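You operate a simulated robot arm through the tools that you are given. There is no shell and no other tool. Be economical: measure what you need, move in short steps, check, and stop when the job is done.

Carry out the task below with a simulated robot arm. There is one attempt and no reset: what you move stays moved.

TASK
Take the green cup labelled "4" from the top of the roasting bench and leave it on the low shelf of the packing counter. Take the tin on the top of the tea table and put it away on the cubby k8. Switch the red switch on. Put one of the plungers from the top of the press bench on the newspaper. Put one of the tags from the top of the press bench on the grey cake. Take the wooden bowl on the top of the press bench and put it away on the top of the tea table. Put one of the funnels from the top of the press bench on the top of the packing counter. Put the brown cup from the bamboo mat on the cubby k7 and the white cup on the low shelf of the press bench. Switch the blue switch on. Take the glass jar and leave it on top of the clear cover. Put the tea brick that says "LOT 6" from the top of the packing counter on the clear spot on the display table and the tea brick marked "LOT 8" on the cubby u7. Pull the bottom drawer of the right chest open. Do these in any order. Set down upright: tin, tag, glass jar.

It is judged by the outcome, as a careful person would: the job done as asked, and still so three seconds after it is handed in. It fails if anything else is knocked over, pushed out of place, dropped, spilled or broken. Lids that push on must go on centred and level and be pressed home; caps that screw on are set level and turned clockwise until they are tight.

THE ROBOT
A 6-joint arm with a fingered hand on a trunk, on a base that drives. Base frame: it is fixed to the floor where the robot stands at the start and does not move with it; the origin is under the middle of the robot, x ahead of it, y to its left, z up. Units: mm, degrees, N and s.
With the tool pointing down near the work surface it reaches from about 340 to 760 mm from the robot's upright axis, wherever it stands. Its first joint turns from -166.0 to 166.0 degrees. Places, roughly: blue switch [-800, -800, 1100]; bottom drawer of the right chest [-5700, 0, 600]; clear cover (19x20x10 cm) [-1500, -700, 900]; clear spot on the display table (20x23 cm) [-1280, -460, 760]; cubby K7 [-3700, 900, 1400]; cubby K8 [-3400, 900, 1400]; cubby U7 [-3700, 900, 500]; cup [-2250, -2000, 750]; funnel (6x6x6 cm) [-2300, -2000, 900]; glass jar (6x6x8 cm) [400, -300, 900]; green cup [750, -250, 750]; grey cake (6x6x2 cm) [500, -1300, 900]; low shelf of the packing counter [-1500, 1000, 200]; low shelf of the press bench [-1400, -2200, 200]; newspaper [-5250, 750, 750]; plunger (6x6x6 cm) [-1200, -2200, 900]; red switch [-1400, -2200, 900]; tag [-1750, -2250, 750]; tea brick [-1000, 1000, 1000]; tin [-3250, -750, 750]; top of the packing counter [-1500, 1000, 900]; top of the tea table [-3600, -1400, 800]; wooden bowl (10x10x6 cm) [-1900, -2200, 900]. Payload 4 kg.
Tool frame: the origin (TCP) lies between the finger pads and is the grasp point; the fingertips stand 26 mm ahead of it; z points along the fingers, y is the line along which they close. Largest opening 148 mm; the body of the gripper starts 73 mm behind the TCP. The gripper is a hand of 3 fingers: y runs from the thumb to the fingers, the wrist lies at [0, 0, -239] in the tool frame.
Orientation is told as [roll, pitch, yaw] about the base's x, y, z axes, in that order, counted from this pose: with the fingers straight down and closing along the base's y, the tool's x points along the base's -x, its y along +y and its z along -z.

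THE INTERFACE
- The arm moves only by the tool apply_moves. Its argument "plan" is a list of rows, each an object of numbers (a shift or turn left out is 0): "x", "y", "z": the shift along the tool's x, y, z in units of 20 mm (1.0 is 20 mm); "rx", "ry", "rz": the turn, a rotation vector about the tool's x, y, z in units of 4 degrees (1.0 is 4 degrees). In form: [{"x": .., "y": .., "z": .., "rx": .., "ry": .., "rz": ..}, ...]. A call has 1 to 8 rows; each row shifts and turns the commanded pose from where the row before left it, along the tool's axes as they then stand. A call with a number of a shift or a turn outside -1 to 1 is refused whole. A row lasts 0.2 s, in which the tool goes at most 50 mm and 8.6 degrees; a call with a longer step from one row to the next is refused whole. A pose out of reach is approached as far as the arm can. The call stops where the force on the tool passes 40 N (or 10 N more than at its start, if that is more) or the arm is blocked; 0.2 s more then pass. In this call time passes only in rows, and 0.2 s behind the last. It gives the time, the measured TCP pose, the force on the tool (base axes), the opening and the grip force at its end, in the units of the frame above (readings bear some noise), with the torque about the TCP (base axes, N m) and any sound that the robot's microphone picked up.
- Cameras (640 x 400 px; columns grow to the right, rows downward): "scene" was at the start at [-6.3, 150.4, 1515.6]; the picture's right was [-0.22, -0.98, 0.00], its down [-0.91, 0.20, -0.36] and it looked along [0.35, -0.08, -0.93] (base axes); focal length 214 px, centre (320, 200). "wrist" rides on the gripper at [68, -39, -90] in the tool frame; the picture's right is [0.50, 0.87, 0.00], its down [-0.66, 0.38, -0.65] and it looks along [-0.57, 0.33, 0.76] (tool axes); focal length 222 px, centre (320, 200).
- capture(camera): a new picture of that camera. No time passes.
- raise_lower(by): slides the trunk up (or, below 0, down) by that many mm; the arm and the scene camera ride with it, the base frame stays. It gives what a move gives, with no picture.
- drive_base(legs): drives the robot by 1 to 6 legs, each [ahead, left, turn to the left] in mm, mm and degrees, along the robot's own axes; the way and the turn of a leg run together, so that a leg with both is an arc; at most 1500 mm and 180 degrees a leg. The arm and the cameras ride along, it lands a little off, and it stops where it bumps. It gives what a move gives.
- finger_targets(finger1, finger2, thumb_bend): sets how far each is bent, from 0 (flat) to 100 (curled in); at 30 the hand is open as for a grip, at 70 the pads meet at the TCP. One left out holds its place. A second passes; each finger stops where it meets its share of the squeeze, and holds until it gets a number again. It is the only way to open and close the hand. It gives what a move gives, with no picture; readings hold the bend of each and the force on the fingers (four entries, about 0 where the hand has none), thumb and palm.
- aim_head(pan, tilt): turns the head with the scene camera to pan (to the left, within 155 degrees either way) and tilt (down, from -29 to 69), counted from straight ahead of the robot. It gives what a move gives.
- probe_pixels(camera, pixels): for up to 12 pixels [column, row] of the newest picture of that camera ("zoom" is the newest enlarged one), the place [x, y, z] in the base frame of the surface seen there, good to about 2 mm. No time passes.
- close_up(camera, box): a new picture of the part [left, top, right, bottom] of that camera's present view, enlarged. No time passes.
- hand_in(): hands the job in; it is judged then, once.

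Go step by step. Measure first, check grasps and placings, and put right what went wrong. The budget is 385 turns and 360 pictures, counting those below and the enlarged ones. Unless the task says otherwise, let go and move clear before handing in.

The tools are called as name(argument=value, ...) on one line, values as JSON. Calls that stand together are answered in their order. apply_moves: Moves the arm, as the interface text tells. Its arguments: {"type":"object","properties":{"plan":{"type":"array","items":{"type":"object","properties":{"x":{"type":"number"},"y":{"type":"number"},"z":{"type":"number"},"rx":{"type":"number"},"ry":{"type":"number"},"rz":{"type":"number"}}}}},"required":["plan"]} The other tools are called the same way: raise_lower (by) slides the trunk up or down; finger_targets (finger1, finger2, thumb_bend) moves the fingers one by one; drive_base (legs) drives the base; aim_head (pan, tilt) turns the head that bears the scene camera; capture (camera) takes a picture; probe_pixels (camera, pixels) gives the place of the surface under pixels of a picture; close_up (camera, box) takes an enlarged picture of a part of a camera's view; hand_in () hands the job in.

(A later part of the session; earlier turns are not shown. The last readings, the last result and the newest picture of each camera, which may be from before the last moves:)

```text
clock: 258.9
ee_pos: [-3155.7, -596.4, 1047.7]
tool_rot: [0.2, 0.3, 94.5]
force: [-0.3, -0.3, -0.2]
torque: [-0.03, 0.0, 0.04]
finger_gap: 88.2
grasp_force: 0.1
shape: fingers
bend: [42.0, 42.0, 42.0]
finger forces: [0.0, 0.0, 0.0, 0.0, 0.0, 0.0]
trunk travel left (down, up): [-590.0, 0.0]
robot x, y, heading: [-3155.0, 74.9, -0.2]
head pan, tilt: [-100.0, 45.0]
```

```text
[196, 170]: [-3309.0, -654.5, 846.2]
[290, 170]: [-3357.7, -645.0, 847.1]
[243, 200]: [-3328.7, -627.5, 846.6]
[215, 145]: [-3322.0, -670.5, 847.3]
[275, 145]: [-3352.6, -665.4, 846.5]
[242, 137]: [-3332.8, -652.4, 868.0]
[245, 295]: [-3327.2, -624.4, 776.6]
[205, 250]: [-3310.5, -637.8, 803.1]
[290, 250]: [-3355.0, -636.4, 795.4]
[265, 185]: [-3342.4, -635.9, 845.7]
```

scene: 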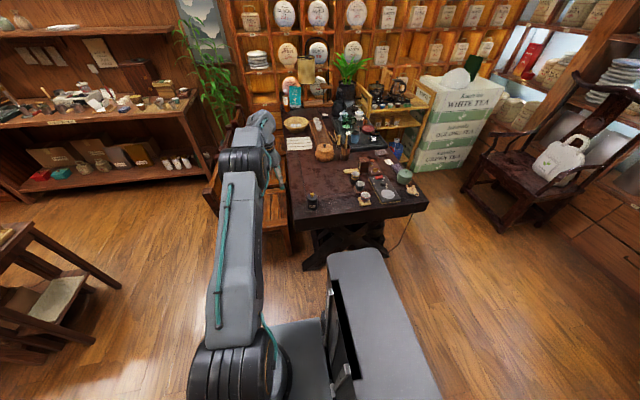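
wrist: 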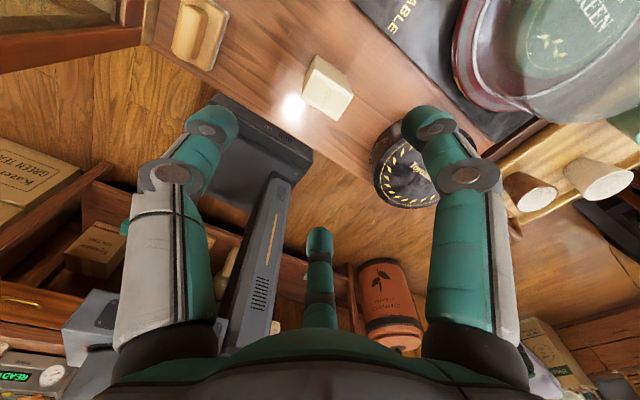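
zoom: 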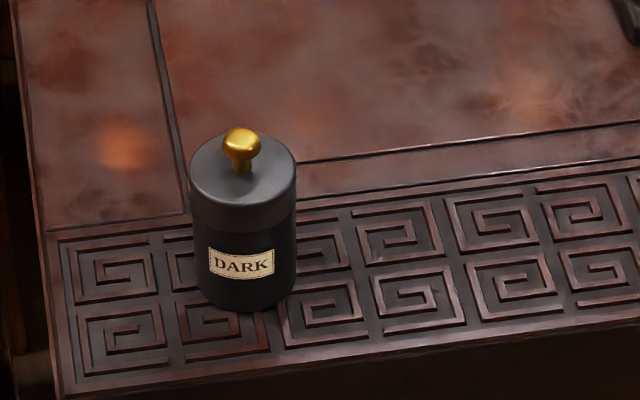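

Tin centre (-3333,-651), r 26, z 762–847 + knob. I'll use a 45° tilt grasp so it can go straight into K8. Back off, raise arm, lower trunk, tilt.

drive_base(legs=[[0, 170, 0], [-176, 0, 0]])

apply_moves(plan=[{"z": -1}, {"z": -1}, {"z": -1}, {"z": -1}, {"z": -1}, {"z": -1}])

raise_lower(by=-330)

apply_moves(plan=[{"ry": 1}, {"ry": 1}, {"ry": 1}, {"ry": 1}, {"ry": 1}, {"ry": 1}, {"ry": 1}, {"ry": 1}])

apply_moves(plan=[{"ry": 1}, {"ry": 1}, {"ry": 1}, {"ry": 0.25}])

```text
clock: 261.4
ee_pos: [-3331.8, -425.3, 1048.5]
tool_rot: [0.0, 0.1, 94.4]
force: [0.3, 0.2, -0.1]
torque: [0.0, -0.03, -0.01]
finger_gap: 88.3
grasp_force: 0.0
shape: fingers
bend: [42.0, 42.0, 42.0]
finger forces: [0.1, 0.1, 0.0, 0.0, 0.0, 0.1]
trunk travel left (down, up): [-590.0, 0.0]
robot x, y, heading: [-3332.2, 246.7, -0.1]
head pan, tilt: [-100.0, 45.0]
```

```text
clock: 262.8
ee_pos: [-3324.4, -420.5, 1165.3]
tool_rot: [0.1, 0.1, 94.4]
force: [0.1, -0.1, -0.9]
torque: [-0.01, 0.03, 0.04]
finger_gap: 88.2
grasp_force: 0.1
shape: fingers
bend: [42.0, 42.0, 42.0]
finger forces: [0.0, 0.0, 0.1, 0.1, 0.1, 0.0]
out of reach, approached as far as the arm can: row 6
trunk travel left (down, up): [-590.0, 0.0]
robot x, y, heading: [-3334.9, 243.1, -0.3]
head pan, tilt: [-100.0, 45.0]
```

```text
clock: 266.1
ee_pos: [-3325.0, -419.7, 834.0]
tool_rot: [0.1, 0.2, 94.5]
force: [-0.4, 0.4, -1.2]
torque: [0.03, 0.01, -0.02]
finger_gap: 88.2
grasp_force: 0.1
shape: fingers
bend: [42.0, 42.0, 42.0]
finger forces: [0.0, 0.0, 0.0, 0.0, 0.0, 0.0]
trunk travel left (down, up): [-260.0, 330.0]
robot x, y, heading: [-3331.9, 242.0, -0.4]
head pan, tilt: [-100.0, 45.0]
```

```text
clock: 267.9
ee_pos: [-3337.1, -537.2, 879.9]
tool_rot: [0.0, 32.0, 94.6]
force: [-0.4, 0.0, 0.7]
torque: [0.0, -0.01, 0.01]
finger_gap: 88.1
grasp_force: 0.0
shape: fingers
bend: [42.0, 42.0, 42.0]
finger forces: [0.0, 0.1, 0.0, 0.0, 0.1, 0.0]
out of reach, approached as far as the arm can: row 1, 2, 3, 4, 5, 6, 7, 8
trunk travel left (down, up): [-260.0, 330.0]
robot x, y, heading: [-3328.9, 242.6, -0.3]
head pan, tilt: [-100.0, 45.0]
```

```text
clock: 268.9
ee_pos: [-3342.8, -583.5, 896.7]
tool_rot: [0.0, 45.1, 94.4]
force: [1.2, 0.4, 0.0]
torque: [0.03, 0.01, 0.0]
finger_gap: 88.2
grasp_force: 0.0
shape: fingers
bend: [42.0, 42.0, 42.0]
finger forces: [0.0, 0.0, 0.0, 0.0, 0.0, 0.0]
out of reach, approached as far as the arm can: row 1, 2, 3, 4
trunk travel left (down, up): [-260.0, 330.0]
robot x, y, heading: [-3331.8, 243.4, -0.2]
head pan, tilt: [-100.0, 45.0]
```

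The arm ended at r≈827 with tilt 45° (wrist didn't retract). Test how it responds to a small move before going on.

apply_moves(plan=[{"z": 0.25}, {"z": -0.25}])

capture(camera="wrist")

```text
clock: 269.5
ee_pos: [-3343.3, -584.5, 897.4]
tool_rot: [0.2, 45.2, 94.5]
force: [0.0, 0.8, 1.3]
torque: [0.01, 0.02, -0.01]
finger_gap: 88.4
grasp_force: 0.1
shape: fingers
bend: [42.0, 42.0, 42.0]
finger forces: [0.0, 0.0, 0.0, 0.0, 0.0, 0.1]
trunk travel left (down, up): [-260.0, 330.0]
robot x, y, heading: [-3331.9, 244.5, -0.1]
head pan, tilt: [-100.0, 45.0]
```

```text
280 pictures are left
```

wrist: 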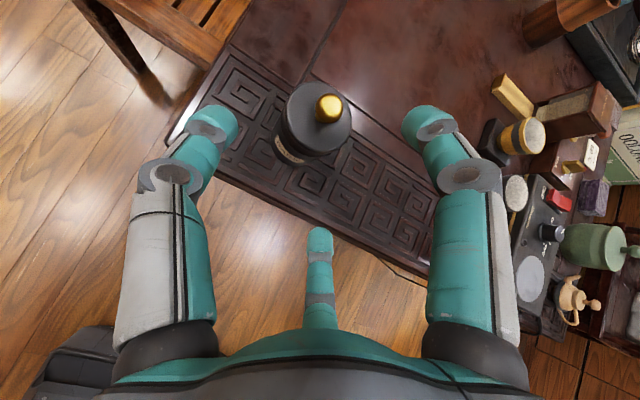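

Moves are exact from here. Open a bit wider and advance along the tool axis to the tin.

finger_targets(finger1=36, finger2=36, thumb_bend=36)

apply_moves(plan=[{"x": -0.1, "y": -0.16, "z": 0.9}, {"x": -0.1, "y": -0.16, "z": 0.9}, {"x": -0.1, "y": -0.16, "z": 0.9}, {"x": -0.1, "z": 0.9}])

capture(camera="wrist")

```text
clock: 270.5
ee_pos: [-3342.5, -584.7, 897.1]
tool_rot: [0.1, 45.1, 94.5]
force: [0.3, -0.1, -0.5]
torque: [0.0, 0.01, -0.01]
finger_gap: 107.3
grasp_force: 0.0
shape: fingers
bend: [36.0, 36.0, 36.0]
finger forces: [0.1, 0.1, 0.0, 0.0, 0.1, 0.1]
trunk travel left (down, up): [-260.0, 330.0]
robot x, y, heading: [-3330.2, 242.0, -0.2]
head pan, tilt: [-100.0, 45.0]
```

```text
clock: 271.5
ee_pos: [-3330.1, -606.4, 834.4]
tool_rot: [0.1, 45.0, 94.6]
force: [-0.3, -0.1, -0.3]
torque: [0.01, -0.02, 0.01]
finger_gap: 107.4
grasp_force: 0.1
shape: fingers
bend: [36.0, 36.0, 36.0]
finger forces: [0.1, 0.0, 0.0, 0.0, 0.0, 0.0]
out of reach, approached as far as the arm can: row 2, 3, 4
trunk travel left (down, up): [-260.0, 330.0]
robot x, y, heading: [-3328.0, 242.8, -0.6]
head pan, tilt: [-100.0, 45.0]
```

```text
279 pictures are left
```

wrist: 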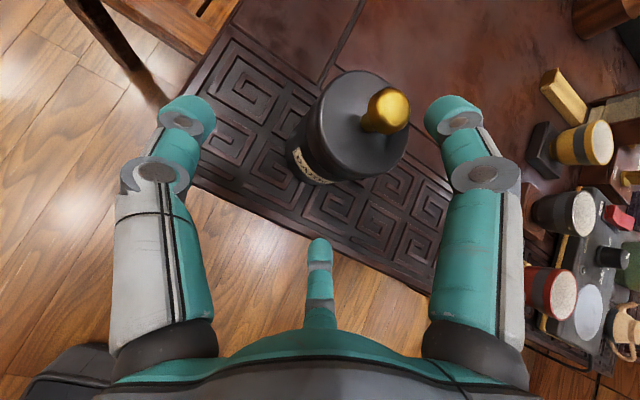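

The arm is near full stretch; retract some and drive 85 mm closer, then finish along the tool axis.

apply_moves(plan=[{"x": -0.35, "z": -0.87}, {"x": -0.35, "z": -0.87}, {"x": -0.35, "z": -0.87}, {"x": -0.35, "z": -0.87}, {"x": -0.35, "z": -0.87}, {"x": -0.35, "z": -0.87}])

drive_base(legs=[[0, -85, 0]])

```text
clock: 272.9
ee_pos: [-3337.3, -503.6, 879.5]
tool_rot: [0.1, 45.2, 94.6]
force: [1.0, -0.7, 1.0]
torque: [-0.02, -0.02, 0.01]
finger_gap: 107.4
grasp_force: 0.2
shape: fingers
bend: [36.0, 36.0, 36.0]
finger forces: [0.1, 0.0, 0.1, 0.0, 0.0, 0.0]
trunk travel left (down, up): [-260.0, 330.0]
robot x, y, heading: [-3332.6, 245.2, -0.1]
head pan, tilt: [-100.0, 45.0]
```

```text
clock: 273.9
ee_pos: [-3337.0, -589.1, 878.5]
tool_rot: [0.1, 45.1, 94.5]
force: [-0.8, -0.3, -0.1]
torque: [0.0, 0.02, -0.01]
finger_gap: 107.6
grasp_force: 0.1
shape: fingers
bend: [36.0, 36.0, 36.0]
finger forces: [0.1, 0.0, 0.0, 0.0, 0.0, 0.1]
trunk travel left (down, up): [-260.0, 330.0]
robot x, y, heading: [-3332.3, 158.0, -0.1]
head pan, tilt: [-100.0, 45.0]
```

apply_moves(plan=[{"z": 0.9}, {"z": 0.9}, {"z": 0.9}, {"z": 0.9}, {"z": 0.85}])

capture(camera="wrist")

```text
clock: 275.1
ee_pos: [-3331.5, -651.4, 819.5]
tool_rot: [0.3, 45.6, 94.7]
force: [-0.5, 5.5, 18.7]
torque: [0.57, 0.73, -0.18]
finger_gap: 107.8
grasp_force: 9.5
shape: fingers
bend: [36.0, 41.0, 36.0]
finger forces: [0.1, 18.9, 0.0, 0.1, 0.0, 0.1]
trunk travel left (down, up): [-260.0, 330.0]
robot x, y, heading: [-3330.1, 155.9, -0.0]
head pan, tilt: [-100.0, 45.0]
```

```text
278 pictures are left
```

wrist: 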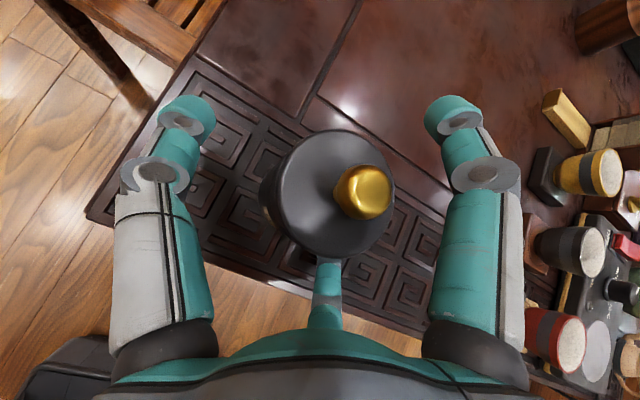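

The low finger touches the table (18.9 N). Raise 12 mm and close.

apply_moves(plan=[{"x": 0.42, "z": -0.42}])

finger_targets(finger1=66, finger2=66, thumb_bend=66)

capture(camera="wrist")

```text
clock: 275.6
ee_pos: [-3330.4, -652.1, 825.5]
tool_rot: [0.1, 45.0, 94.5]
force: [-0.2, -0.6, 2.6]
torque: [0.06, 0.11, 0.05]
finger_gap: 107.7
grasp_force: 1.3
shape: fingers
bend: [36.0, 39.0, 36.0]
finger forces: [0.0, 3.3, 0.0, 0.1, 0.0, 0.0]
trunk travel left (down, up): [-260.0, 330.0]
robot x, y, heading: [-3331.6, 157.7, -0.2]
head pan, tilt: [-100.0, 45.0]
```

```text
clock: 276.6
ee_pos: [-3331.8, -652.9, 826.6]
tool_rot: [0.1, 45.1, 94.5]
force: [-0.3, 1.1, 1.1]
torque: [-0.01, 0.02, -0.01]
finger_gap: 45.9
grasp_force: 16.3
shape: fingers
bend: [57.0, 53.0, 56.0]
finger forces: [8.1, 8.7, 0.1, 0.0, 14.7, 0.1]
trunk travel left (down, up): [-260.0, 330.0]
robot x, y, heading: [-3331.4, 160.9, -0.0]
head pan, tilt: [-100.0, 45.0]
```

```text
277 pictures are left
```

wrist: 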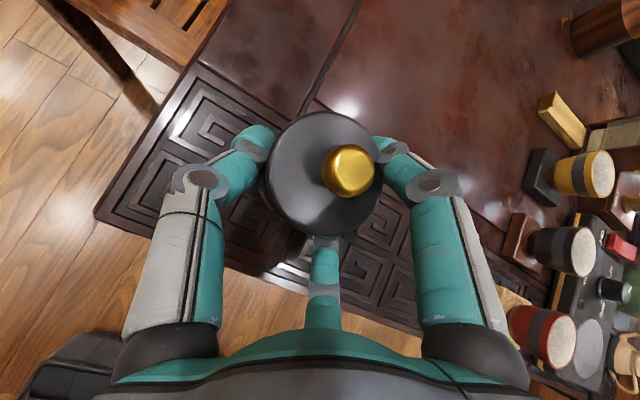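

Tin gripped (16 N). Lift and check it's held upright.

raise_lower(by=200)

drive_base(legs=[[0, 150, 0]])

capture(camera="scene")

capture(camera="wrist")

```text
clock: 278.7
ee_pos: [-3331.0, -651.8, 1026.6]
tool_rot: [0.1, 45.2, 94.5]
force: [0.7, 0.4, -1.6]
torque: [0.0, 0.05, -0.03]
finger_gap: 45.8
grasp_force: 15.5
shape: fingers
bend: [57.0, 53.0, 56.0]
finger forces: [8.0, 8.7, 0.1, 0.0, 14.8, 0.0]
trunk travel left (down, up): [-460.0, 130.0]
robot x, y, heading: [-3325.1, 159.4, -0.2]
head pan, tilt: [-100.0, 45.0]
```

```text
clock: 280.1
ee_pos: [-3331.8, -502.5, 1026.1]
tool_rot: [0.1, 45.2, 94.5]
force: [-0.7, 0.0, -1.0]
torque: [-0.02, -0.03, 0.0]
finger_gap: 45.8
grasp_force: 16.0
shape: fingers
bend: [57.0, 53.0, 56.0]
finger forces: [8.2, 8.6, 0.1, 0.0, 14.7, 0.0]
trunk travel left (down, up): [-460.0, 130.0]
robot x, y, heading: [-3329.4, 308.3, -0.0]
head pan, tilt: [-100.0, 45.0]
```

```text
276 pictures are left
```

scene: 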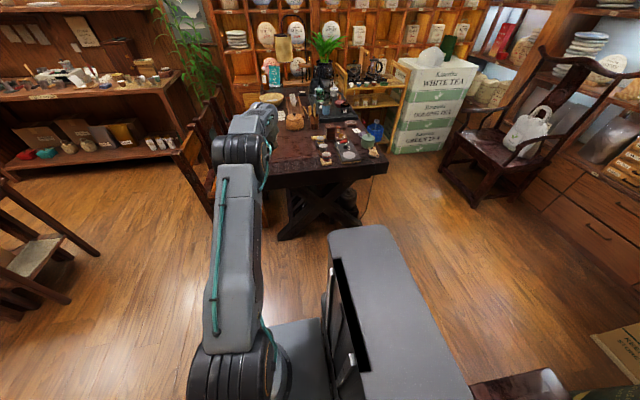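

```text
275 pictures are left
```

wrist: 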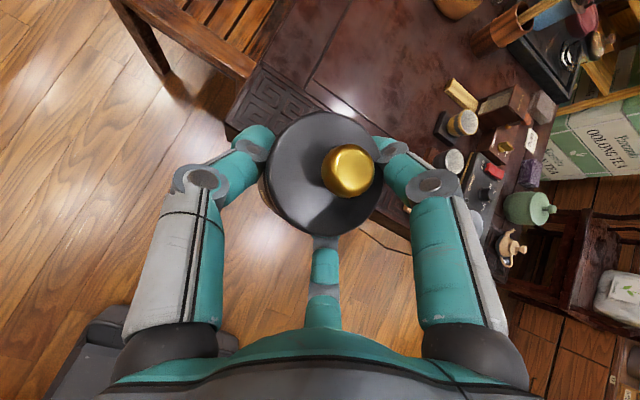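

Tin held securely. Raise and retract the arm toward K8 height, then turn around.

raise_lower(by=130)

apply_moves(plan=[{"x": 0.44, "z": -0.97}, {"x": 0.44, "z": -0.97}, {"x": 0.44, "z": -0.97}, {"x": 0.44, "z": -0.97}, {"x": 0.44, "z": -0.97}, {"x": 0.44, "z": -0.97}, {"x": 0.44, "z": -0.97}, {"x": 0.44, "z": -0.97}])

apply_moves(plan=[{"x": 0.44, "z": -0.97}, {"x": 0.44, "z": -0.97}, {"x": 0.44, "z": -0.97}, {"x": 0.44, "z": -0.97}, {"x": 0.44, "z": -0.97}])

drive_base(legs=[[0, -370, 0], [0, 0, 180]])

aim_head(pan=-95, tilt=5)

capture(camera="scene")

capture(camera="wrist")

```text
clock: 281.7
ee_pos: [-3331.6, -502.0, 1157.1]
tool_rot: [0.0, 45.1, 94.4]
force: [0.3, -0.2, -1.0]
torque: [-0.01, 0.0, -0.03]
finger_gap: 46.0
grasp_force: 15.4
shape: fingers
bend: [57.0, 53.0, 56.0]
finger forces: [8.2, 8.7, 0.1, 0.0, 14.7, 0.0]
trunk travel left (down, up): [-590.0, 0.0]
robot x, y, heading: [-3333.7, 305.3, 0.0]
head pan, tilt: [-100.0, 45.0]
```

```text
clock: 283.5
ee_pos: [-3336.7, -441.3, 1317.7]
tool_rot: [0.0, 45.2, 94.5]
force: [-0.4, -0.9, -0.6]
torque: [0.02, 0.01, 0.01]
finger_gap: 46.0
grasp_force: 15.8
shape: fingers
bend: [57.0, 53.0, 56.0]
finger forces: [8.1, 8.6, 0.0, 0.1, 14.7, 0.0]
trunk travel left (down, up): [-590.0, 0.0]
robot x, y, heading: [-3328.0, 310.5, -0.1]
head pan, tilt: [-100.0, 45.0]
```

```text
clock: 284.7
ee_pos: [-3339.0, -402.2, 1415.8]
tool_rot: [0.1, 45.1, 94.6]
force: [-0.3, 0.8, -0.3]
torque: [0.0, 0.02, 0.01]
finger_gap: 45.8
grasp_force: 15.6
shape: fingers
bend: [58.0, 53.0, 56.0]
finger forces: [8.3, 8.5, 0.1, 0.0, 14.7, 0.1]
trunk travel left (down, up): [-590.0, 0.0]
robot x, y, heading: [-3328.3, 309.7, -0.3]
head pan, tilt: [-100.0, 45.0]
```

```text
clock: 294.3
ee_pos: [-3307.8, 650.7, 1416.8]
tool_rot: [0.1, 45.1, -86.7]
force: [-0.3, -1.0, -1.6]
torque: [0.01, -0.02, 0.01]
finger_gap: 45.5
grasp_force: 15.5
shape: fingers
bend: [58.0, 53.0, 56.0]
finger forces: [8.2, 7.9, 0.0, 0.1, 14.2, 0.1]
trunk travel left (down, up): [-590.0, 0.0]
robot x, y, heading: [-3330.4, -58.7, 178.4]
head pan, tilt: [-100.0, 45.0]
```

```text
clock: 295.4
ee_pos: [-3308.3, 651.0, 1416.2]
tool_rot: [0.1, 45.2, -86.6]
force: [0.8, -0.5, -1.1]
torque: [-0.03, 0.0, 0.0]
finger_gap: 45.7
grasp_force: 15.1
shape: fingers
bend: [58.0, 53.0, 56.0]
finger forces: [8.2, 7.9, 0.1, 0.1, 14.4, 0.0]
trunk travel left (down, up): [-590.0, 0.0]
robot x, y, heading: [-3329.8, -59.1, 178.7]
head pan, tilt: [-95.0, 5.0]
```

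```text
274 pictures are left
```

scene: 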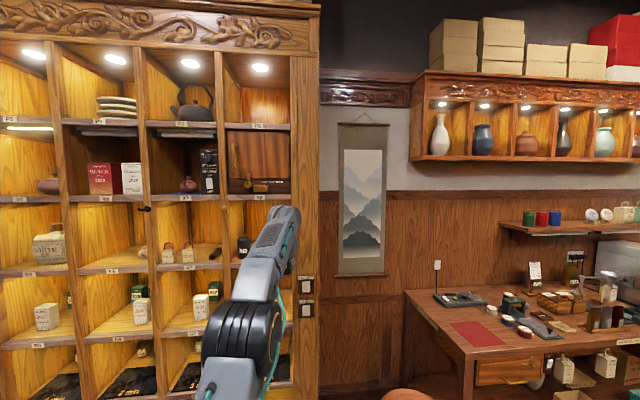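

```text
273 pictures are left
```

wrist: 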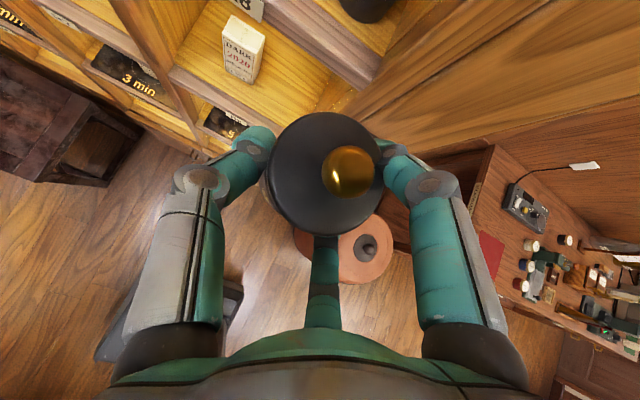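

K8 is behind the arm at (255,240). Zoom and probe the two jars already there and the cell borders.

close_up(camera="scene", box=[130, 190, 320, 290])

probe_pixels(camera="zoom", pixels=[[385, 190], [322, 140], [340, 240], [410, 60], [360, 220], [560, 200], [335, 30], [290, 260], [535, 120], [540, 230], [180, 250], [360, 200]])

```text
3.37 times, centred on (225, 240) of scene
```

zoom: 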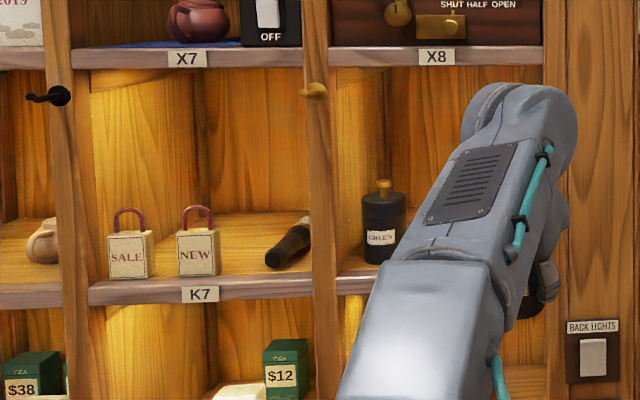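

```text
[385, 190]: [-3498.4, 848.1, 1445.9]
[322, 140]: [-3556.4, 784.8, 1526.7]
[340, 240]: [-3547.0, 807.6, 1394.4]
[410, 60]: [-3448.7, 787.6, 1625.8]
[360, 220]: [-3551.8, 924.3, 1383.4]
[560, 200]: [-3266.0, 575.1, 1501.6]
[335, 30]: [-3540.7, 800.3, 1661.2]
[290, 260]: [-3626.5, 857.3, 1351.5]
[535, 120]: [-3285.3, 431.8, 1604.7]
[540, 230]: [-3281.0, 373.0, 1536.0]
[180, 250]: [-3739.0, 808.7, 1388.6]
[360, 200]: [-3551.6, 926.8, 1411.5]
```

I need the right-hand jar's place (hidden by the arm). Shift left 300 mm and look again.

drive_base(legs=[[330, 0, 0]])

aim_head(pan=-108, tilt=15)

capture(camera="scene")

```text
clock: 297.6
ee_pos: [-3638.4, 659.9, 1416.4]
tool_rot: [0.1, 45.2, -86.9]
force: [0.6, -0.1, -1.5]
torque: [0.01, -0.04, 0.03]
finger_gap: 45.2
grasp_force: 15.3
shape: fingers
bend: [58.0, 53.0, 56.0]
finger forces: [8.2, 7.9, 0.1, 0.0, 14.4, 0.0]
trunk travel left (down, up): [-590.0, 0.0]
robot x, y, heading: [-3664.6, -51.8, 178.1]
head pan, tilt: [-95.0, 5.0]
```

```text
clock: 298.3
ee_pos: [-3636.7, 659.0, 1416.0]
tool_rot: [0.2, 45.2, -86.9]
force: [0.1, -0.1, -2.0]
torque: [0.01, 0.01, 0.0]
finger_gap: 45.4
grasp_force: 15.3
shape: fingers
bend: [58.0, 53.0, 56.0]
finger forces: [8.3, 7.9, 0.1, 0.0, 14.4, 0.0]
trunk travel left (down, up): [-590.0, 0.0]
robot x, y, heading: [-3661.4, -51.6, 178.4]
head pan, tilt: [-108.0, 15.0]
```

```text
271 pictures are left
```

scene: 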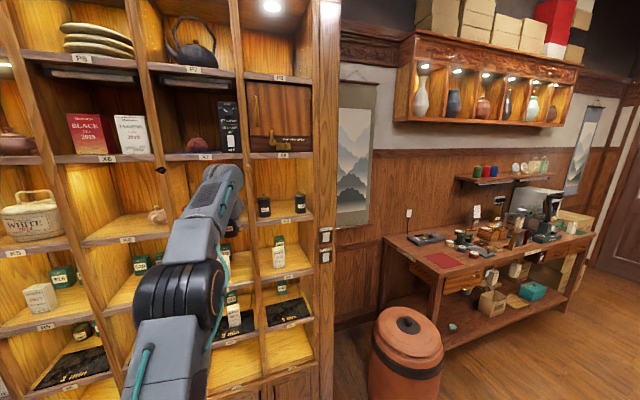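

close_up(camera="scene", box=[236, 150, 336, 240])

probe_pixels(camera="zoom", pixels=[[170, 245], [405, 245], [405, 270], [170, 280], [290, 290], [250, 260], [330, 260], [140, 260], [440, 270], [290, 325], [290, 20]])

```text
4.44 times, centred on (286, 195) of scene
```

zoom: 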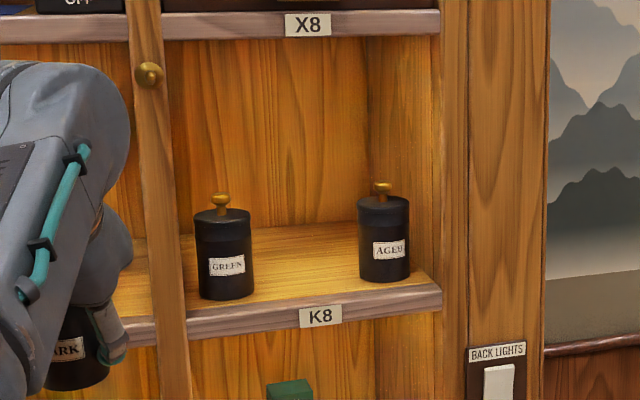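

```text
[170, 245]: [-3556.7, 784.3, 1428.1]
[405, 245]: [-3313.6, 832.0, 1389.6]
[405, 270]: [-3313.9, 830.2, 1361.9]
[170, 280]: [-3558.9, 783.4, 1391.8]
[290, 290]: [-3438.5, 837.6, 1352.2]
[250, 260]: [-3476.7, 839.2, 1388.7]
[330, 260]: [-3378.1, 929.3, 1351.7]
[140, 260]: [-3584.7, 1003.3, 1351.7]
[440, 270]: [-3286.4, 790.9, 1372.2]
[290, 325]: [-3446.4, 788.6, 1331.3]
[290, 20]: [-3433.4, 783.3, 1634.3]
```

probe_pixels(camera="zoom", pixels=[[224, 245], [384, 262], [222, 200], [382, 188], [200, 250], [362, 250], [80, 345], [75, 385]])

```text
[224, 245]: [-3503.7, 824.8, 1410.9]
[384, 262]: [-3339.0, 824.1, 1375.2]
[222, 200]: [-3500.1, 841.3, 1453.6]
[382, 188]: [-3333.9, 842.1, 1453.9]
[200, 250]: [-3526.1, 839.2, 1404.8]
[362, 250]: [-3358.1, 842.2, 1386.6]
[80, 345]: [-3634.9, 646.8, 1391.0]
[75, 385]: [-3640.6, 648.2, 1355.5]
```

Free gap in K8 is x −3474…−3360, so the tin goes to (-3417, 825). Raise 16 mm and drive in.

apply_moves(plan=[{"x": 0.55, "z": -0.55}])

drive_base(legs=[[-238, 0, 1.6], [0, -80, 0]])

capture(camera="wrist")

```text
clock: 298.7
ee_pos: [-3637.3, 661.0, 1431.8]
tool_rot: [0.1, 45.1, -86.8]
force: [-0.4, -0.7, -0.9]
torque: [-0.02, -0.02, 0.01]
finger_gap: 45.4
grasp_force: 15.5
shape: fingers
bend: [58.0, 53.0, 56.0]
finger forces: [8.3, 7.8, 0.1, 0.0, 14.3, 0.1]
trunk travel left (down, up): [-590.0, 0.0]
robot x, y, heading: [-3665.0, -48.2, 178.5]
head pan, tilt: [-108.0, 15.0]
```

```text
clock: 301.2
ee_pos: [-3416.6, 735.9, 1431.1]
tool_rot: [0.1, 45.1, -85.4]
force: [-0.2, 0.2, -1.1]
torque: [-0.03, 0.0, 0.04]
finger_gap: 45.6
grasp_force: 15.3
shape: fingers
bend: [58.0, 53.0, 56.0]
finger forces: [8.3, 7.8, 0.1, 0.0, 14.4, 0.0]
trunk travel left (down, up): [-590.0, 0.0]
robot x, y, heading: [-3423.0, 23.5, 179.8]
head pan, tilt: [-108.0, 15.0]
```

```text
269 pictures are left
```

wrist: 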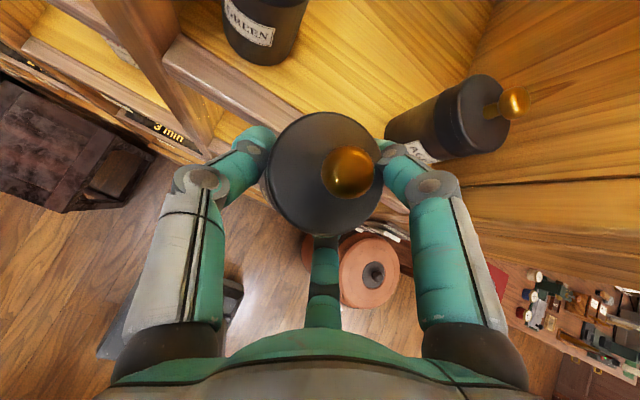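

Aligned between the jars. Drive in 90 mm.

drive_base(legs=[[0, -90, 0]])

capture(camera="wrist")

```text
clock: 302.3
ee_pos: [-3416.1, 827.1, 1430.5]
tool_rot: [0.1, 45.0, -85.6]
force: [-0.4, 0.7, -0.3]
torque: [-0.02, 0.01, 0.0]
finger_gap: 45.2
grasp_force: 14.7
shape: fingers
bend: [58.0, 53.0, 56.0]
finger forces: [8.2, 7.8, 0.1, 0.1, 14.4, 0.0]
trunk travel left (down, up): [-590.0, 0.0]
robot x, y, heading: [-3424.1, 115.8, 179.9]
head pan, tilt: [-108.0, 15.0]
```

```text
268 pictures are left
```

wrist: 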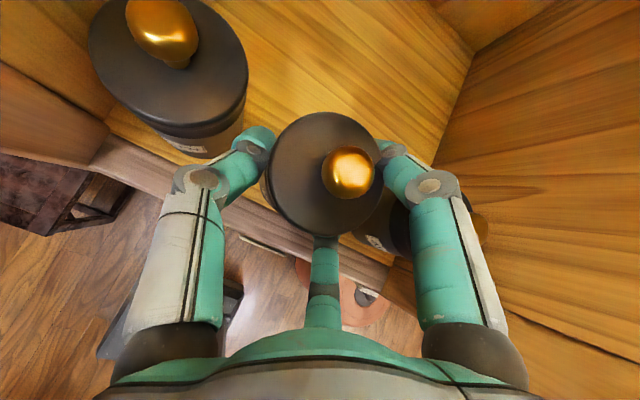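

Lower gently.

apply_moves(plan=[{"x": -0.18, "z": 0.18}, {"x": -0.14, "z": 0.14}, {"x": -0.07, "z": 0.07}])

apply_moves(plan=[{"x": -0.06, "z": 0.06}, {"x": -0.06, "z": 0.06}])

```text
clock: 303.1
ee_pos: [-3415.6, 825.8, 1419.6]
tool_rot: [0.1, 45.1, -85.4]
force: [0.0, -0.2, -1.5]
torque: [-0.01, -0.02, 0.03]
finger_gap: 45.6
grasp_force: 14.7
shape: fingers
bend: [58.0, 53.0, 56.0]
finger forces: [8.2, 7.8, 0.0, 0.0, 14.2, 0.0]
trunk travel left (down, up): [-590.0, 0.0]
robot x, y, heading: [-3425.3, 116.6, 179.4]
head pan, tilt: [-108.0, 15.0]
```

```text
clock: 303.7
ee_pos: [-3415.5, 825.7, 1416.3]
tool_rot: [0.0, 45.1, -85.5]
force: [0.6, 0.1, 0.6]
torque: [0.03, 0.01, 0.0]
finger_gap: 45.6
grasp_force: 15.5
shape: fingers
bend: [58.0, 53.0, 56.0]
finger forces: [8.5, 7.9, 0.0, 0.1, 14.5, 0.0]
trunk travel left (down, up): [-590.0, 0.0]
robot x, y, heading: [-3425.7, 112.2, 179.8]
head pan, tilt: [-108.0, 15.0]
```

apply_moves(plan=[{"x": -0.06, "z": 0.06}])

finger_targets(finger1=50, finger2=48, thumb_bend=48)

capture(camera="wrist")

```text
clock: 304.1
ee_pos: [-3415.0, 826.4, 1415.8]
tool_rot: [0.2, 45.3, -85.4]
force: [-0.5, 1.9, 8.6]
torque: [0.07, 0.11, 0.0]
finger_gap: 45.9
grasp_force: 16.6
shape: fingers
bend: [57.0, 54.0, 56.0]
finger forces: [9.2, 8.7, 0.1, 0.0, 15.0, 0.0]
trunk travel left (down, up): [-590.0, 0.0]
robot x, y, heading: [-3422.6, 114.8, 179.7]
head pan, tilt: [-108.0, 15.0]
```

```text
clock: 305.1
ee_pos: [-3416.9, 826.1, 1414.8]
tool_rot: [0.0, 45.1, -85.4]
force: [0.0, -0.2, -0.2]
torque: [-0.02, 0.01, 0.02]
finger_gap: 64.6
grasp_force: 0.0
shape: fingers
bend: [50.0, 48.0, 48.0]
finger forces: [0.1, 0.0, 0.0, 0.0, 0.0, 0.1]
trunk travel left (down, up): [-590.0, 0.0]
robot x, y, heading: [-3423.6, 113.6, 180.0]
head pan, tilt: [-108.0, 15.0]
```

```text
267 pictures are left
```

wrist: 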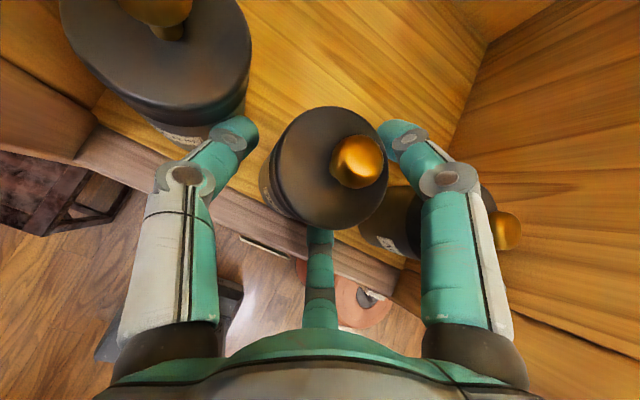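

Tin released and upright. Open the upper finger further so it clears the lid, then withdraw along the tool axis.

finger_targets(finger1=34, finger2=46, thumb_bend=46)

apply_moves(plan=[{"z": -0.5}, {"z": -0.8}, {"z": -0.8}])

capture(camera="wrist")

```text
clock: 306.1
ee_pos: [-3415.3, 827.1, 1414.8]
tool_rot: [0.2, 45.1, -85.5]
force: [0.3, -0.3, -0.1]
torque: [0.0, 0.04, 0.01]
finger_gap: 94.8
grasp_force: 0.5
shape: fingers
bend: [34.0, 46.0, 46.0]
finger forces: [0.1, 0.0, 0.0, 0.0, 0.3, 0.0]
trunk travel left (down, up): [-590.0, 0.0]
robot x, y, heading: [-3422.8, 111.3, 179.7]
head pan, tilt: [-108.0, 15.0]
```

```text
clock: 306.9
ee_pos: [-3413.7, 796.6, 1443.7]
tool_rot: [0.1, 45.1, -85.5]
force: [-0.1, 0.3, -0.1]
torque: [-0.02, -0.01, -0.02]
finger_gap: 95.3
grasp_force: 0.1
shape: fingers
bend: [34.0, 46.0, 46.0]
finger forces: [0.0, 0.0, 0.0, 0.1, 0.1, 0.1]
trunk travel left (down, up): [-590.0, 0.0]
robot x, y, heading: [-3426.9, 117.6, 179.8]
head pan, tilt: [-108.0, 15.0]
```

```text
266 pictures are left
```

wrist: 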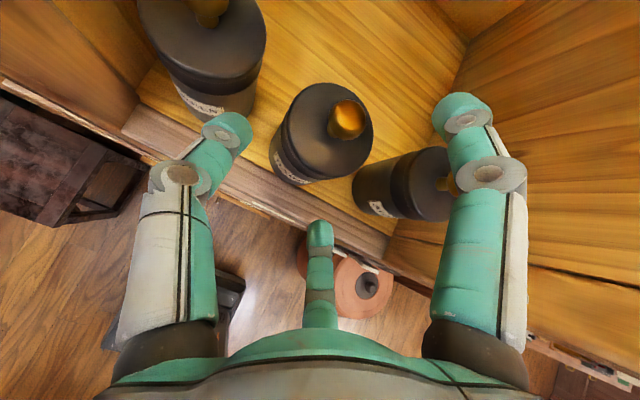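

Tin stands between the jars. Withdraw fully, and confirm with the scene camera.

apply_moves(plan=[{"z": -0.8}, {"z": -0.8}])

drive_base(legs=[[0, 180, 0], [250, 0, 0]])

capture(camera="scene")

```text
clock: 307.5
ee_pos: [-3412.5, 774.9, 1467.1]
tool_rot: [0.1, 45.1, -85.6]
force: [0.9, 0.3, 0.0]
torque: [0.0, 0.02, 0.01]
finger_gap: 95.3
grasp_force: 0.1
shape: fingers
bend: [34.0, 46.0, 46.0]
finger forces: [0.0, 0.1, 0.0, 0.0, 0.1, 0.0]
trunk travel left (down, up): [-590.0, 0.0]
robot x, y, heading: [-3421.7, 116.0, 180.0]
head pan, tilt: [-108.0, 15.0]
```

```text
clock: 310.4
ee_pos: [-3666.1, 597.6, 1467.4]
tool_rot: [0.0, 45.1, -85.2]
force: [-0.3, -0.1, 0.0]
torque: [-0.01, 0.01, 0.01]
finger_gap: 95.0
grasp_force: 0.0
shape: fingers
bend: [34.0, 46.0, 46.0]
finger forces: [0.0, 0.1, 0.0, 0.0, 0.0, 0.1]
trunk travel left (down, up): [-590.0, 0.0]
robot x, y, heading: [-3678.8, -61.0, -180.0]
head pan, tilt: [-108.0, 15.0]
```

```text
265 pictures are left
```

scene: 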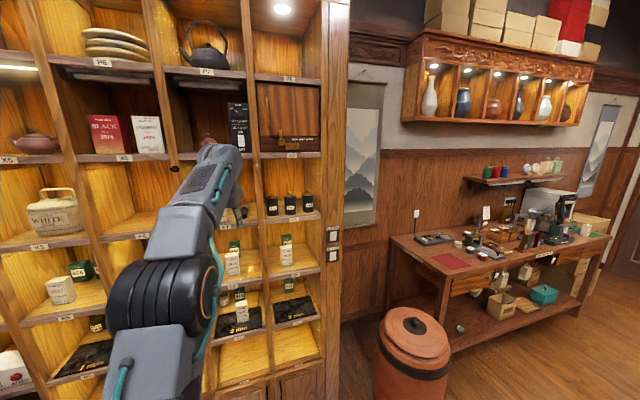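

K8 done. The right chest is further ahead; look at its drawers.

aim_head(pan=0, tilt=20)

capture(camera="scene")

```text
clock: 312.3
ee_pos: [-3666.2, 597.3, 1467.0]
tool_rot: [0.1, 45.1, -85.3]
force: [0.4, 0.7, -0.7]
torque: [0.0, 0.01, 0.0]
finger_gap: 95.2
grasp_force: 0.0
shape: fingers
bend: [34.0, 46.0, 46.0]
finger forces: [0.0, 0.0, 0.0, 0.0, 0.0, 0.0]
trunk travel left (down, up): [-590.0, 0.0]
robot x, y, heading: [-3675.2, -64.5, -180.1]
head pan, tilt: [0.0, 20.0]
```

```text
264 pictures are left
```

scene: 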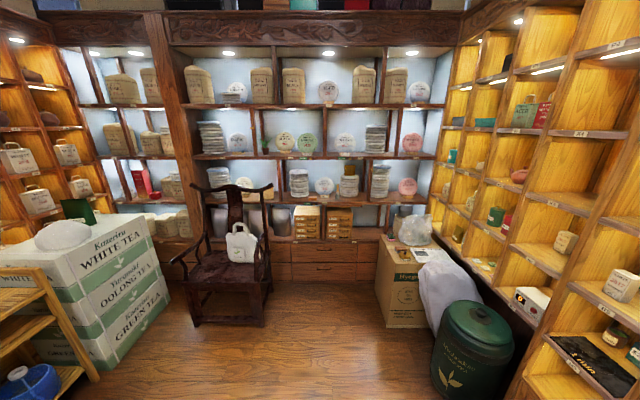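

Two small drawer chests at (305,222) and (340,222). Zoom.

close_up(camera="scene", box=[285, 195, 365, 245])

probe_pixels(camera="zoom", pixels=[[345, 120], [545, 120], [440, 140], [440, 190], [440, 240], [440, 300], [100, 200], [440, 340], [440, 380], [400, 240], [500, 240], [460, 270]])

close_up(camera="scene", box=[360, 200, 480, 320])

```text
8.00 times, centred on (325, 220) of scene
```

zoom: 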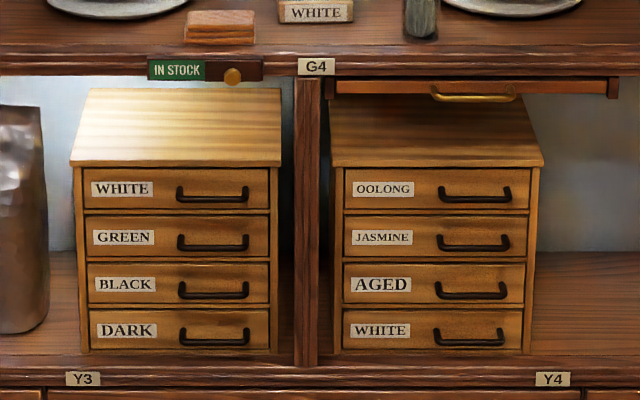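

```text
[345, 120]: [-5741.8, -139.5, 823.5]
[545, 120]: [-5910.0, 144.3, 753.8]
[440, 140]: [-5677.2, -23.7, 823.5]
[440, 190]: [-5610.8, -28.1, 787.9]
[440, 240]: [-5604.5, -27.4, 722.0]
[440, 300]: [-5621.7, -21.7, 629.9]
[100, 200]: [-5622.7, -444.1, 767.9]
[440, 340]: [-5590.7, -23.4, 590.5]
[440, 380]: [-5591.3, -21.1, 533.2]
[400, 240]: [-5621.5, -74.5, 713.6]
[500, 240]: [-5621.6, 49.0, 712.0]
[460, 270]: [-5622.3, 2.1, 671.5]
```

```text
3.33 times, centred on (420, 260) of scene
```

zoom: 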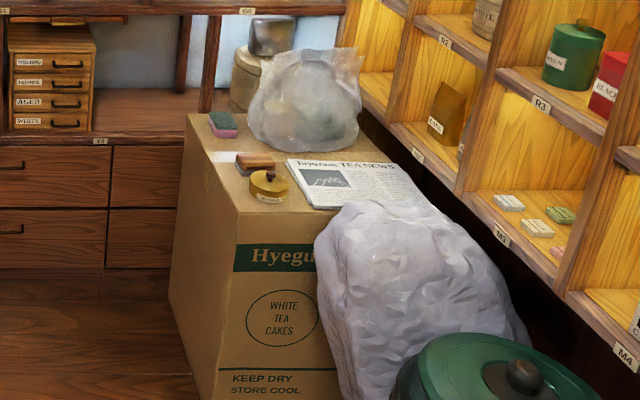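

Bottom drawer's bar handle is at ≈(-5595, 10, 592), bars 60 mm apart. Probe chair/box clearances and the handle ends, plus the newspaper.

close_up(camera="scene", box=[325, 215, 365, 245])

probe_pixels(camera="zoom", pixels=[[215, 228], [320, 240], [430, 225], [325, 235], [325, 252], [215, 245], [430, 240], [320, 330], [320, 270]])

capture(camera="scene")

probe_pixels(camera="scene", pixels=[[268, 300], [270, 250], [200, 322], [385, 320], [378, 270], [430, 255], [445, 262], [390, 245], [440, 345], [415, 300]])

```text
13.33 times, centred on (345, 230) of scene
```

zoom: 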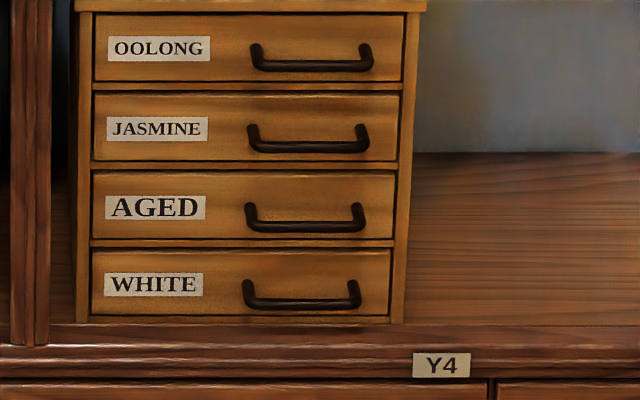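

```text
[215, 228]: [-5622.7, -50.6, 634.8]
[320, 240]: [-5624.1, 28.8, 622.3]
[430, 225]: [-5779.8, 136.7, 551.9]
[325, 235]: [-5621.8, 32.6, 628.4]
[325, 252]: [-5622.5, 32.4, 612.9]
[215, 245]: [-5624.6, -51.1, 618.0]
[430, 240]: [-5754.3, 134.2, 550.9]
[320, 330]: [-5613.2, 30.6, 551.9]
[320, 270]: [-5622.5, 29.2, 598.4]
```

```text
260 pictures are left
```

scene: 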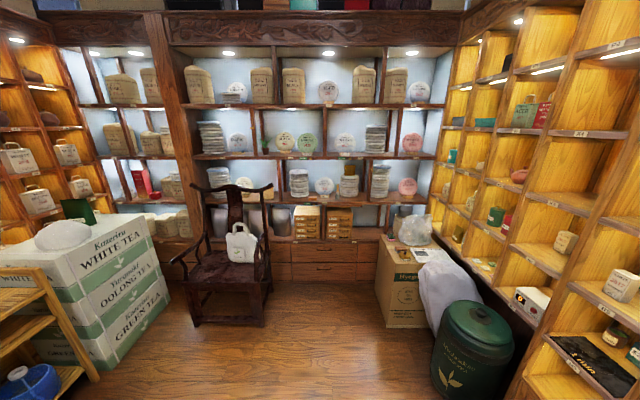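

```text
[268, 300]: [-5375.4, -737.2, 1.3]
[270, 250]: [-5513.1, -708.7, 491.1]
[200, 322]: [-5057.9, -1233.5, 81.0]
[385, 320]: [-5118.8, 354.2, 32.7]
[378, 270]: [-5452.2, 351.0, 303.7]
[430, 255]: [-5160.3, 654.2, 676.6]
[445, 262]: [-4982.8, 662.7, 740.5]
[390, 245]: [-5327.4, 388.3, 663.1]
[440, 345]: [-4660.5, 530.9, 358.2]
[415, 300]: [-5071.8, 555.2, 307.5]
```

close_up(camera="scene", box=[335, 226, 351, 242])

probe_pixels(camera="zoom", pixels=[[200, 275], [300, 275], [400, 275], [300, 280], [300, 285], [300, 290], [300, 270], [245, 245], [440, 245]])

```text
16.00 times, centred on (343, 234) of scene
```

zoom: 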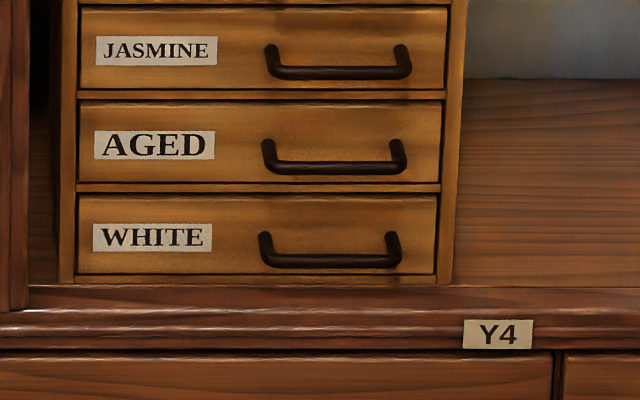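

```text
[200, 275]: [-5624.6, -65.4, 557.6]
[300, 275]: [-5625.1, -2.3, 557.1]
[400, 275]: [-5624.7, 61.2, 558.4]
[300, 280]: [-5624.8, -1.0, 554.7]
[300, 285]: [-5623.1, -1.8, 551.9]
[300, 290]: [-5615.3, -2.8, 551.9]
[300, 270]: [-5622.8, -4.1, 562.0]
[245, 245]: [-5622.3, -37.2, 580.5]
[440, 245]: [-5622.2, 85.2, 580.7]
```

probe_pixels(camera="zoom", pixels=[[300, 258], [330, 261], [300, 262], [360, 264], [265, 240], [393, 240], [330, 167], [330, 250]])

```text
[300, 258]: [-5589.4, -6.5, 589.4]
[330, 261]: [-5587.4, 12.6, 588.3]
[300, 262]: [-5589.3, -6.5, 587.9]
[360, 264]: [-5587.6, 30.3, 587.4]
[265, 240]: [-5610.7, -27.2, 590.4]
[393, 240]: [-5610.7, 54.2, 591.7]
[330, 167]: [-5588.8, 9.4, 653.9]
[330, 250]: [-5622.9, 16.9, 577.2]
```

Bar centre (-5592, y −27…54, z 587), 27 mm gap behind it. I'll hook it with finger 1 (upper) at 30° tilt. Drive there and turn right side toward the chest.

drive_base(legs=[[1000, 0, 0], [0, 0, 90]])

finger_targets(finger1=42, finger2=95, thumb_bend=95)

raise_lower(by=-400)

raise_lower(by=-190)

apply_moves(plan=[{"x": -0.7, "z": 0.72, "ry": -1}, {"x": -0.65, "z": 0.76, "ry": -1}, {"x": -0.6, "z": 0.8, "ry": -1}, {"x": -0.53, "z": 0.85, "ry": -0.75}, {"x": -0.5, "z": 0.87}, {"x": -0.5, "z": 0.87}, {"x": -0.5, "z": 0.87}, {"x": -0.5, "z": 0.87}])

capture(camera="wrist")

```text
clock: 321.2
ee_pos: [-5338.7, -40.2, 1466.6]
tool_rot: [0.1, 45.2, 3.8]
force: [-0.3, 0.8, 0.8]
torque: [-0.02, -0.01, 0.02]
finger_gap: 95.3
grasp_force: 0.1
shape: fingers
bend: [34.0, 46.0, 46.0]
finger forces: [0.1, 0.1, 0.1, 0.1, 0.1, 0.0]
trunk travel left (down, up): [-590.0, 0.0]
robot x, y, heading: [-4678.6, -64.2, -90.8]
head pan, tilt: [0.0, 20.0]
```

```text
clock: 322.2
ee_pos: [-5338.4, -40.7, 1467.0]
tool_rot: [0.1, 45.0, 3.7]
force: [-1.0, 0.1, -0.3]
torque: [-0.01, 0.03, 0.01]
finger_gap: 53.0
grasp_force: 0.1
shape: fingers
bend: [42.0, 86.0, 96.0]
finger forces: [0.1, 0.0, 0.1, 0.1, 0.0, 0.0]
trunk travel left (down, up): [-590.0, 0.0]
robot x, y, heading: [-4680.6, -65.0, -90.8]
head pan, tilt: [0.0, 20.0]
```

```text
clock: 326.1
ee_pos: [-5339.4, -39.6, 1067.2]
tool_rot: [0.2, 45.1, 3.8]
force: [-0.4, 0.1, -0.2]
torque: [0.0, -0.04, -0.03]
finger_gap: 53.4
grasp_force: 0.0
shape: fingers
bend: [42.0, 86.0, 96.0]
finger forces: [0.0, 0.1, 0.0, 0.0, 0.1, 0.1]
trunk travel left (down, up): [-190.0, 400.0]
robot x, y, heading: [-4681.0, -57.3, -90.9]
head pan, tilt: [0.0, 20.0]
```

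```text
clock: 328.2
ee_pos: [-5339.5, -41.7, 876.6]
tool_rot: [0.1, 45.1, 3.9]
force: [-0.4, -0.5, 0.4]
torque: [0.05, 0.0, 0.01]
finger_gap: 53.3
grasp_force: 0.0
shape: fingers
bend: [42.0, 86.0, 96.0]
finger forces: [0.0, 0.1, 0.0, 0.1, 0.1, 0.0]
trunk travel left (down, up): [0.0, 590.0]
robot x, y, heading: [-4677.7, -65.8, -90.9]
head pan, tilt: [0.0, 20.0]
```

```text
clock: 330.0
ee_pos: [-5341.0, -40.4, 716.8]
tool_rot: [0.1, 30.1, 3.8]
force: [-0.1, 0.1, -0.3]
torque: [0.03, -0.02, 0.03]
finger_gap: 53.1
grasp_force: 0.0
shape: fingers
bend: [42.0, 86.0, 96.0]
finger forces: [0.0, 0.1, 0.1, 0.0, 0.0, 0.0]
trunk travel left (down, up): [0.0, 590.0]
robot x, y, heading: [-4678.9, -61.5, -90.8]
head pan, tilt: [0.0, 20.0]
```

```text
258 pictures are left
```

wrist: 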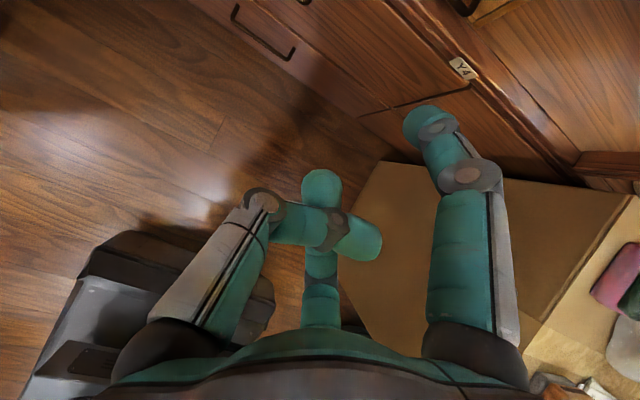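

Finger 1 is extended alone as a hook. Probe its tip to calibrate.

probe_pixels(camera="wrist", pixels=[[423, 112], [410, 125], [440, 118], [430, 150]])

apply_moves(plan=[{"x": -0.5, "z": 0.87}, {"x": -0.5, "z": 0.87}, {"x": -0.5, "z": 0.87}])

```text
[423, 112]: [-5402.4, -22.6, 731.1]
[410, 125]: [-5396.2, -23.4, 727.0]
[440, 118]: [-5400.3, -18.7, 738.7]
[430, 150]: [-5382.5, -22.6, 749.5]
```

```text
clock: 330.8
ee_pos: [-5339.5, -39.7, 655.6]
tool_rot: [0.2, 30.1, 3.8]
force: [0.3, 0.6, 0.1]
torque: [0.02, 0.01, 0.0]
finger_gap: 53.1
grasp_force: 0.2
shape: fingers
bend: [42.0, 86.0, 96.0]
finger forces: [0.0, 0.1, 0.1, 0.0, 0.1, 0.0]
trunk travel left (down, up): [0.0, 590.0]
robot x, y, heading: [-4676.3, -58.3, -91.0]
head pan, tilt: [0.0, 20.0]
```

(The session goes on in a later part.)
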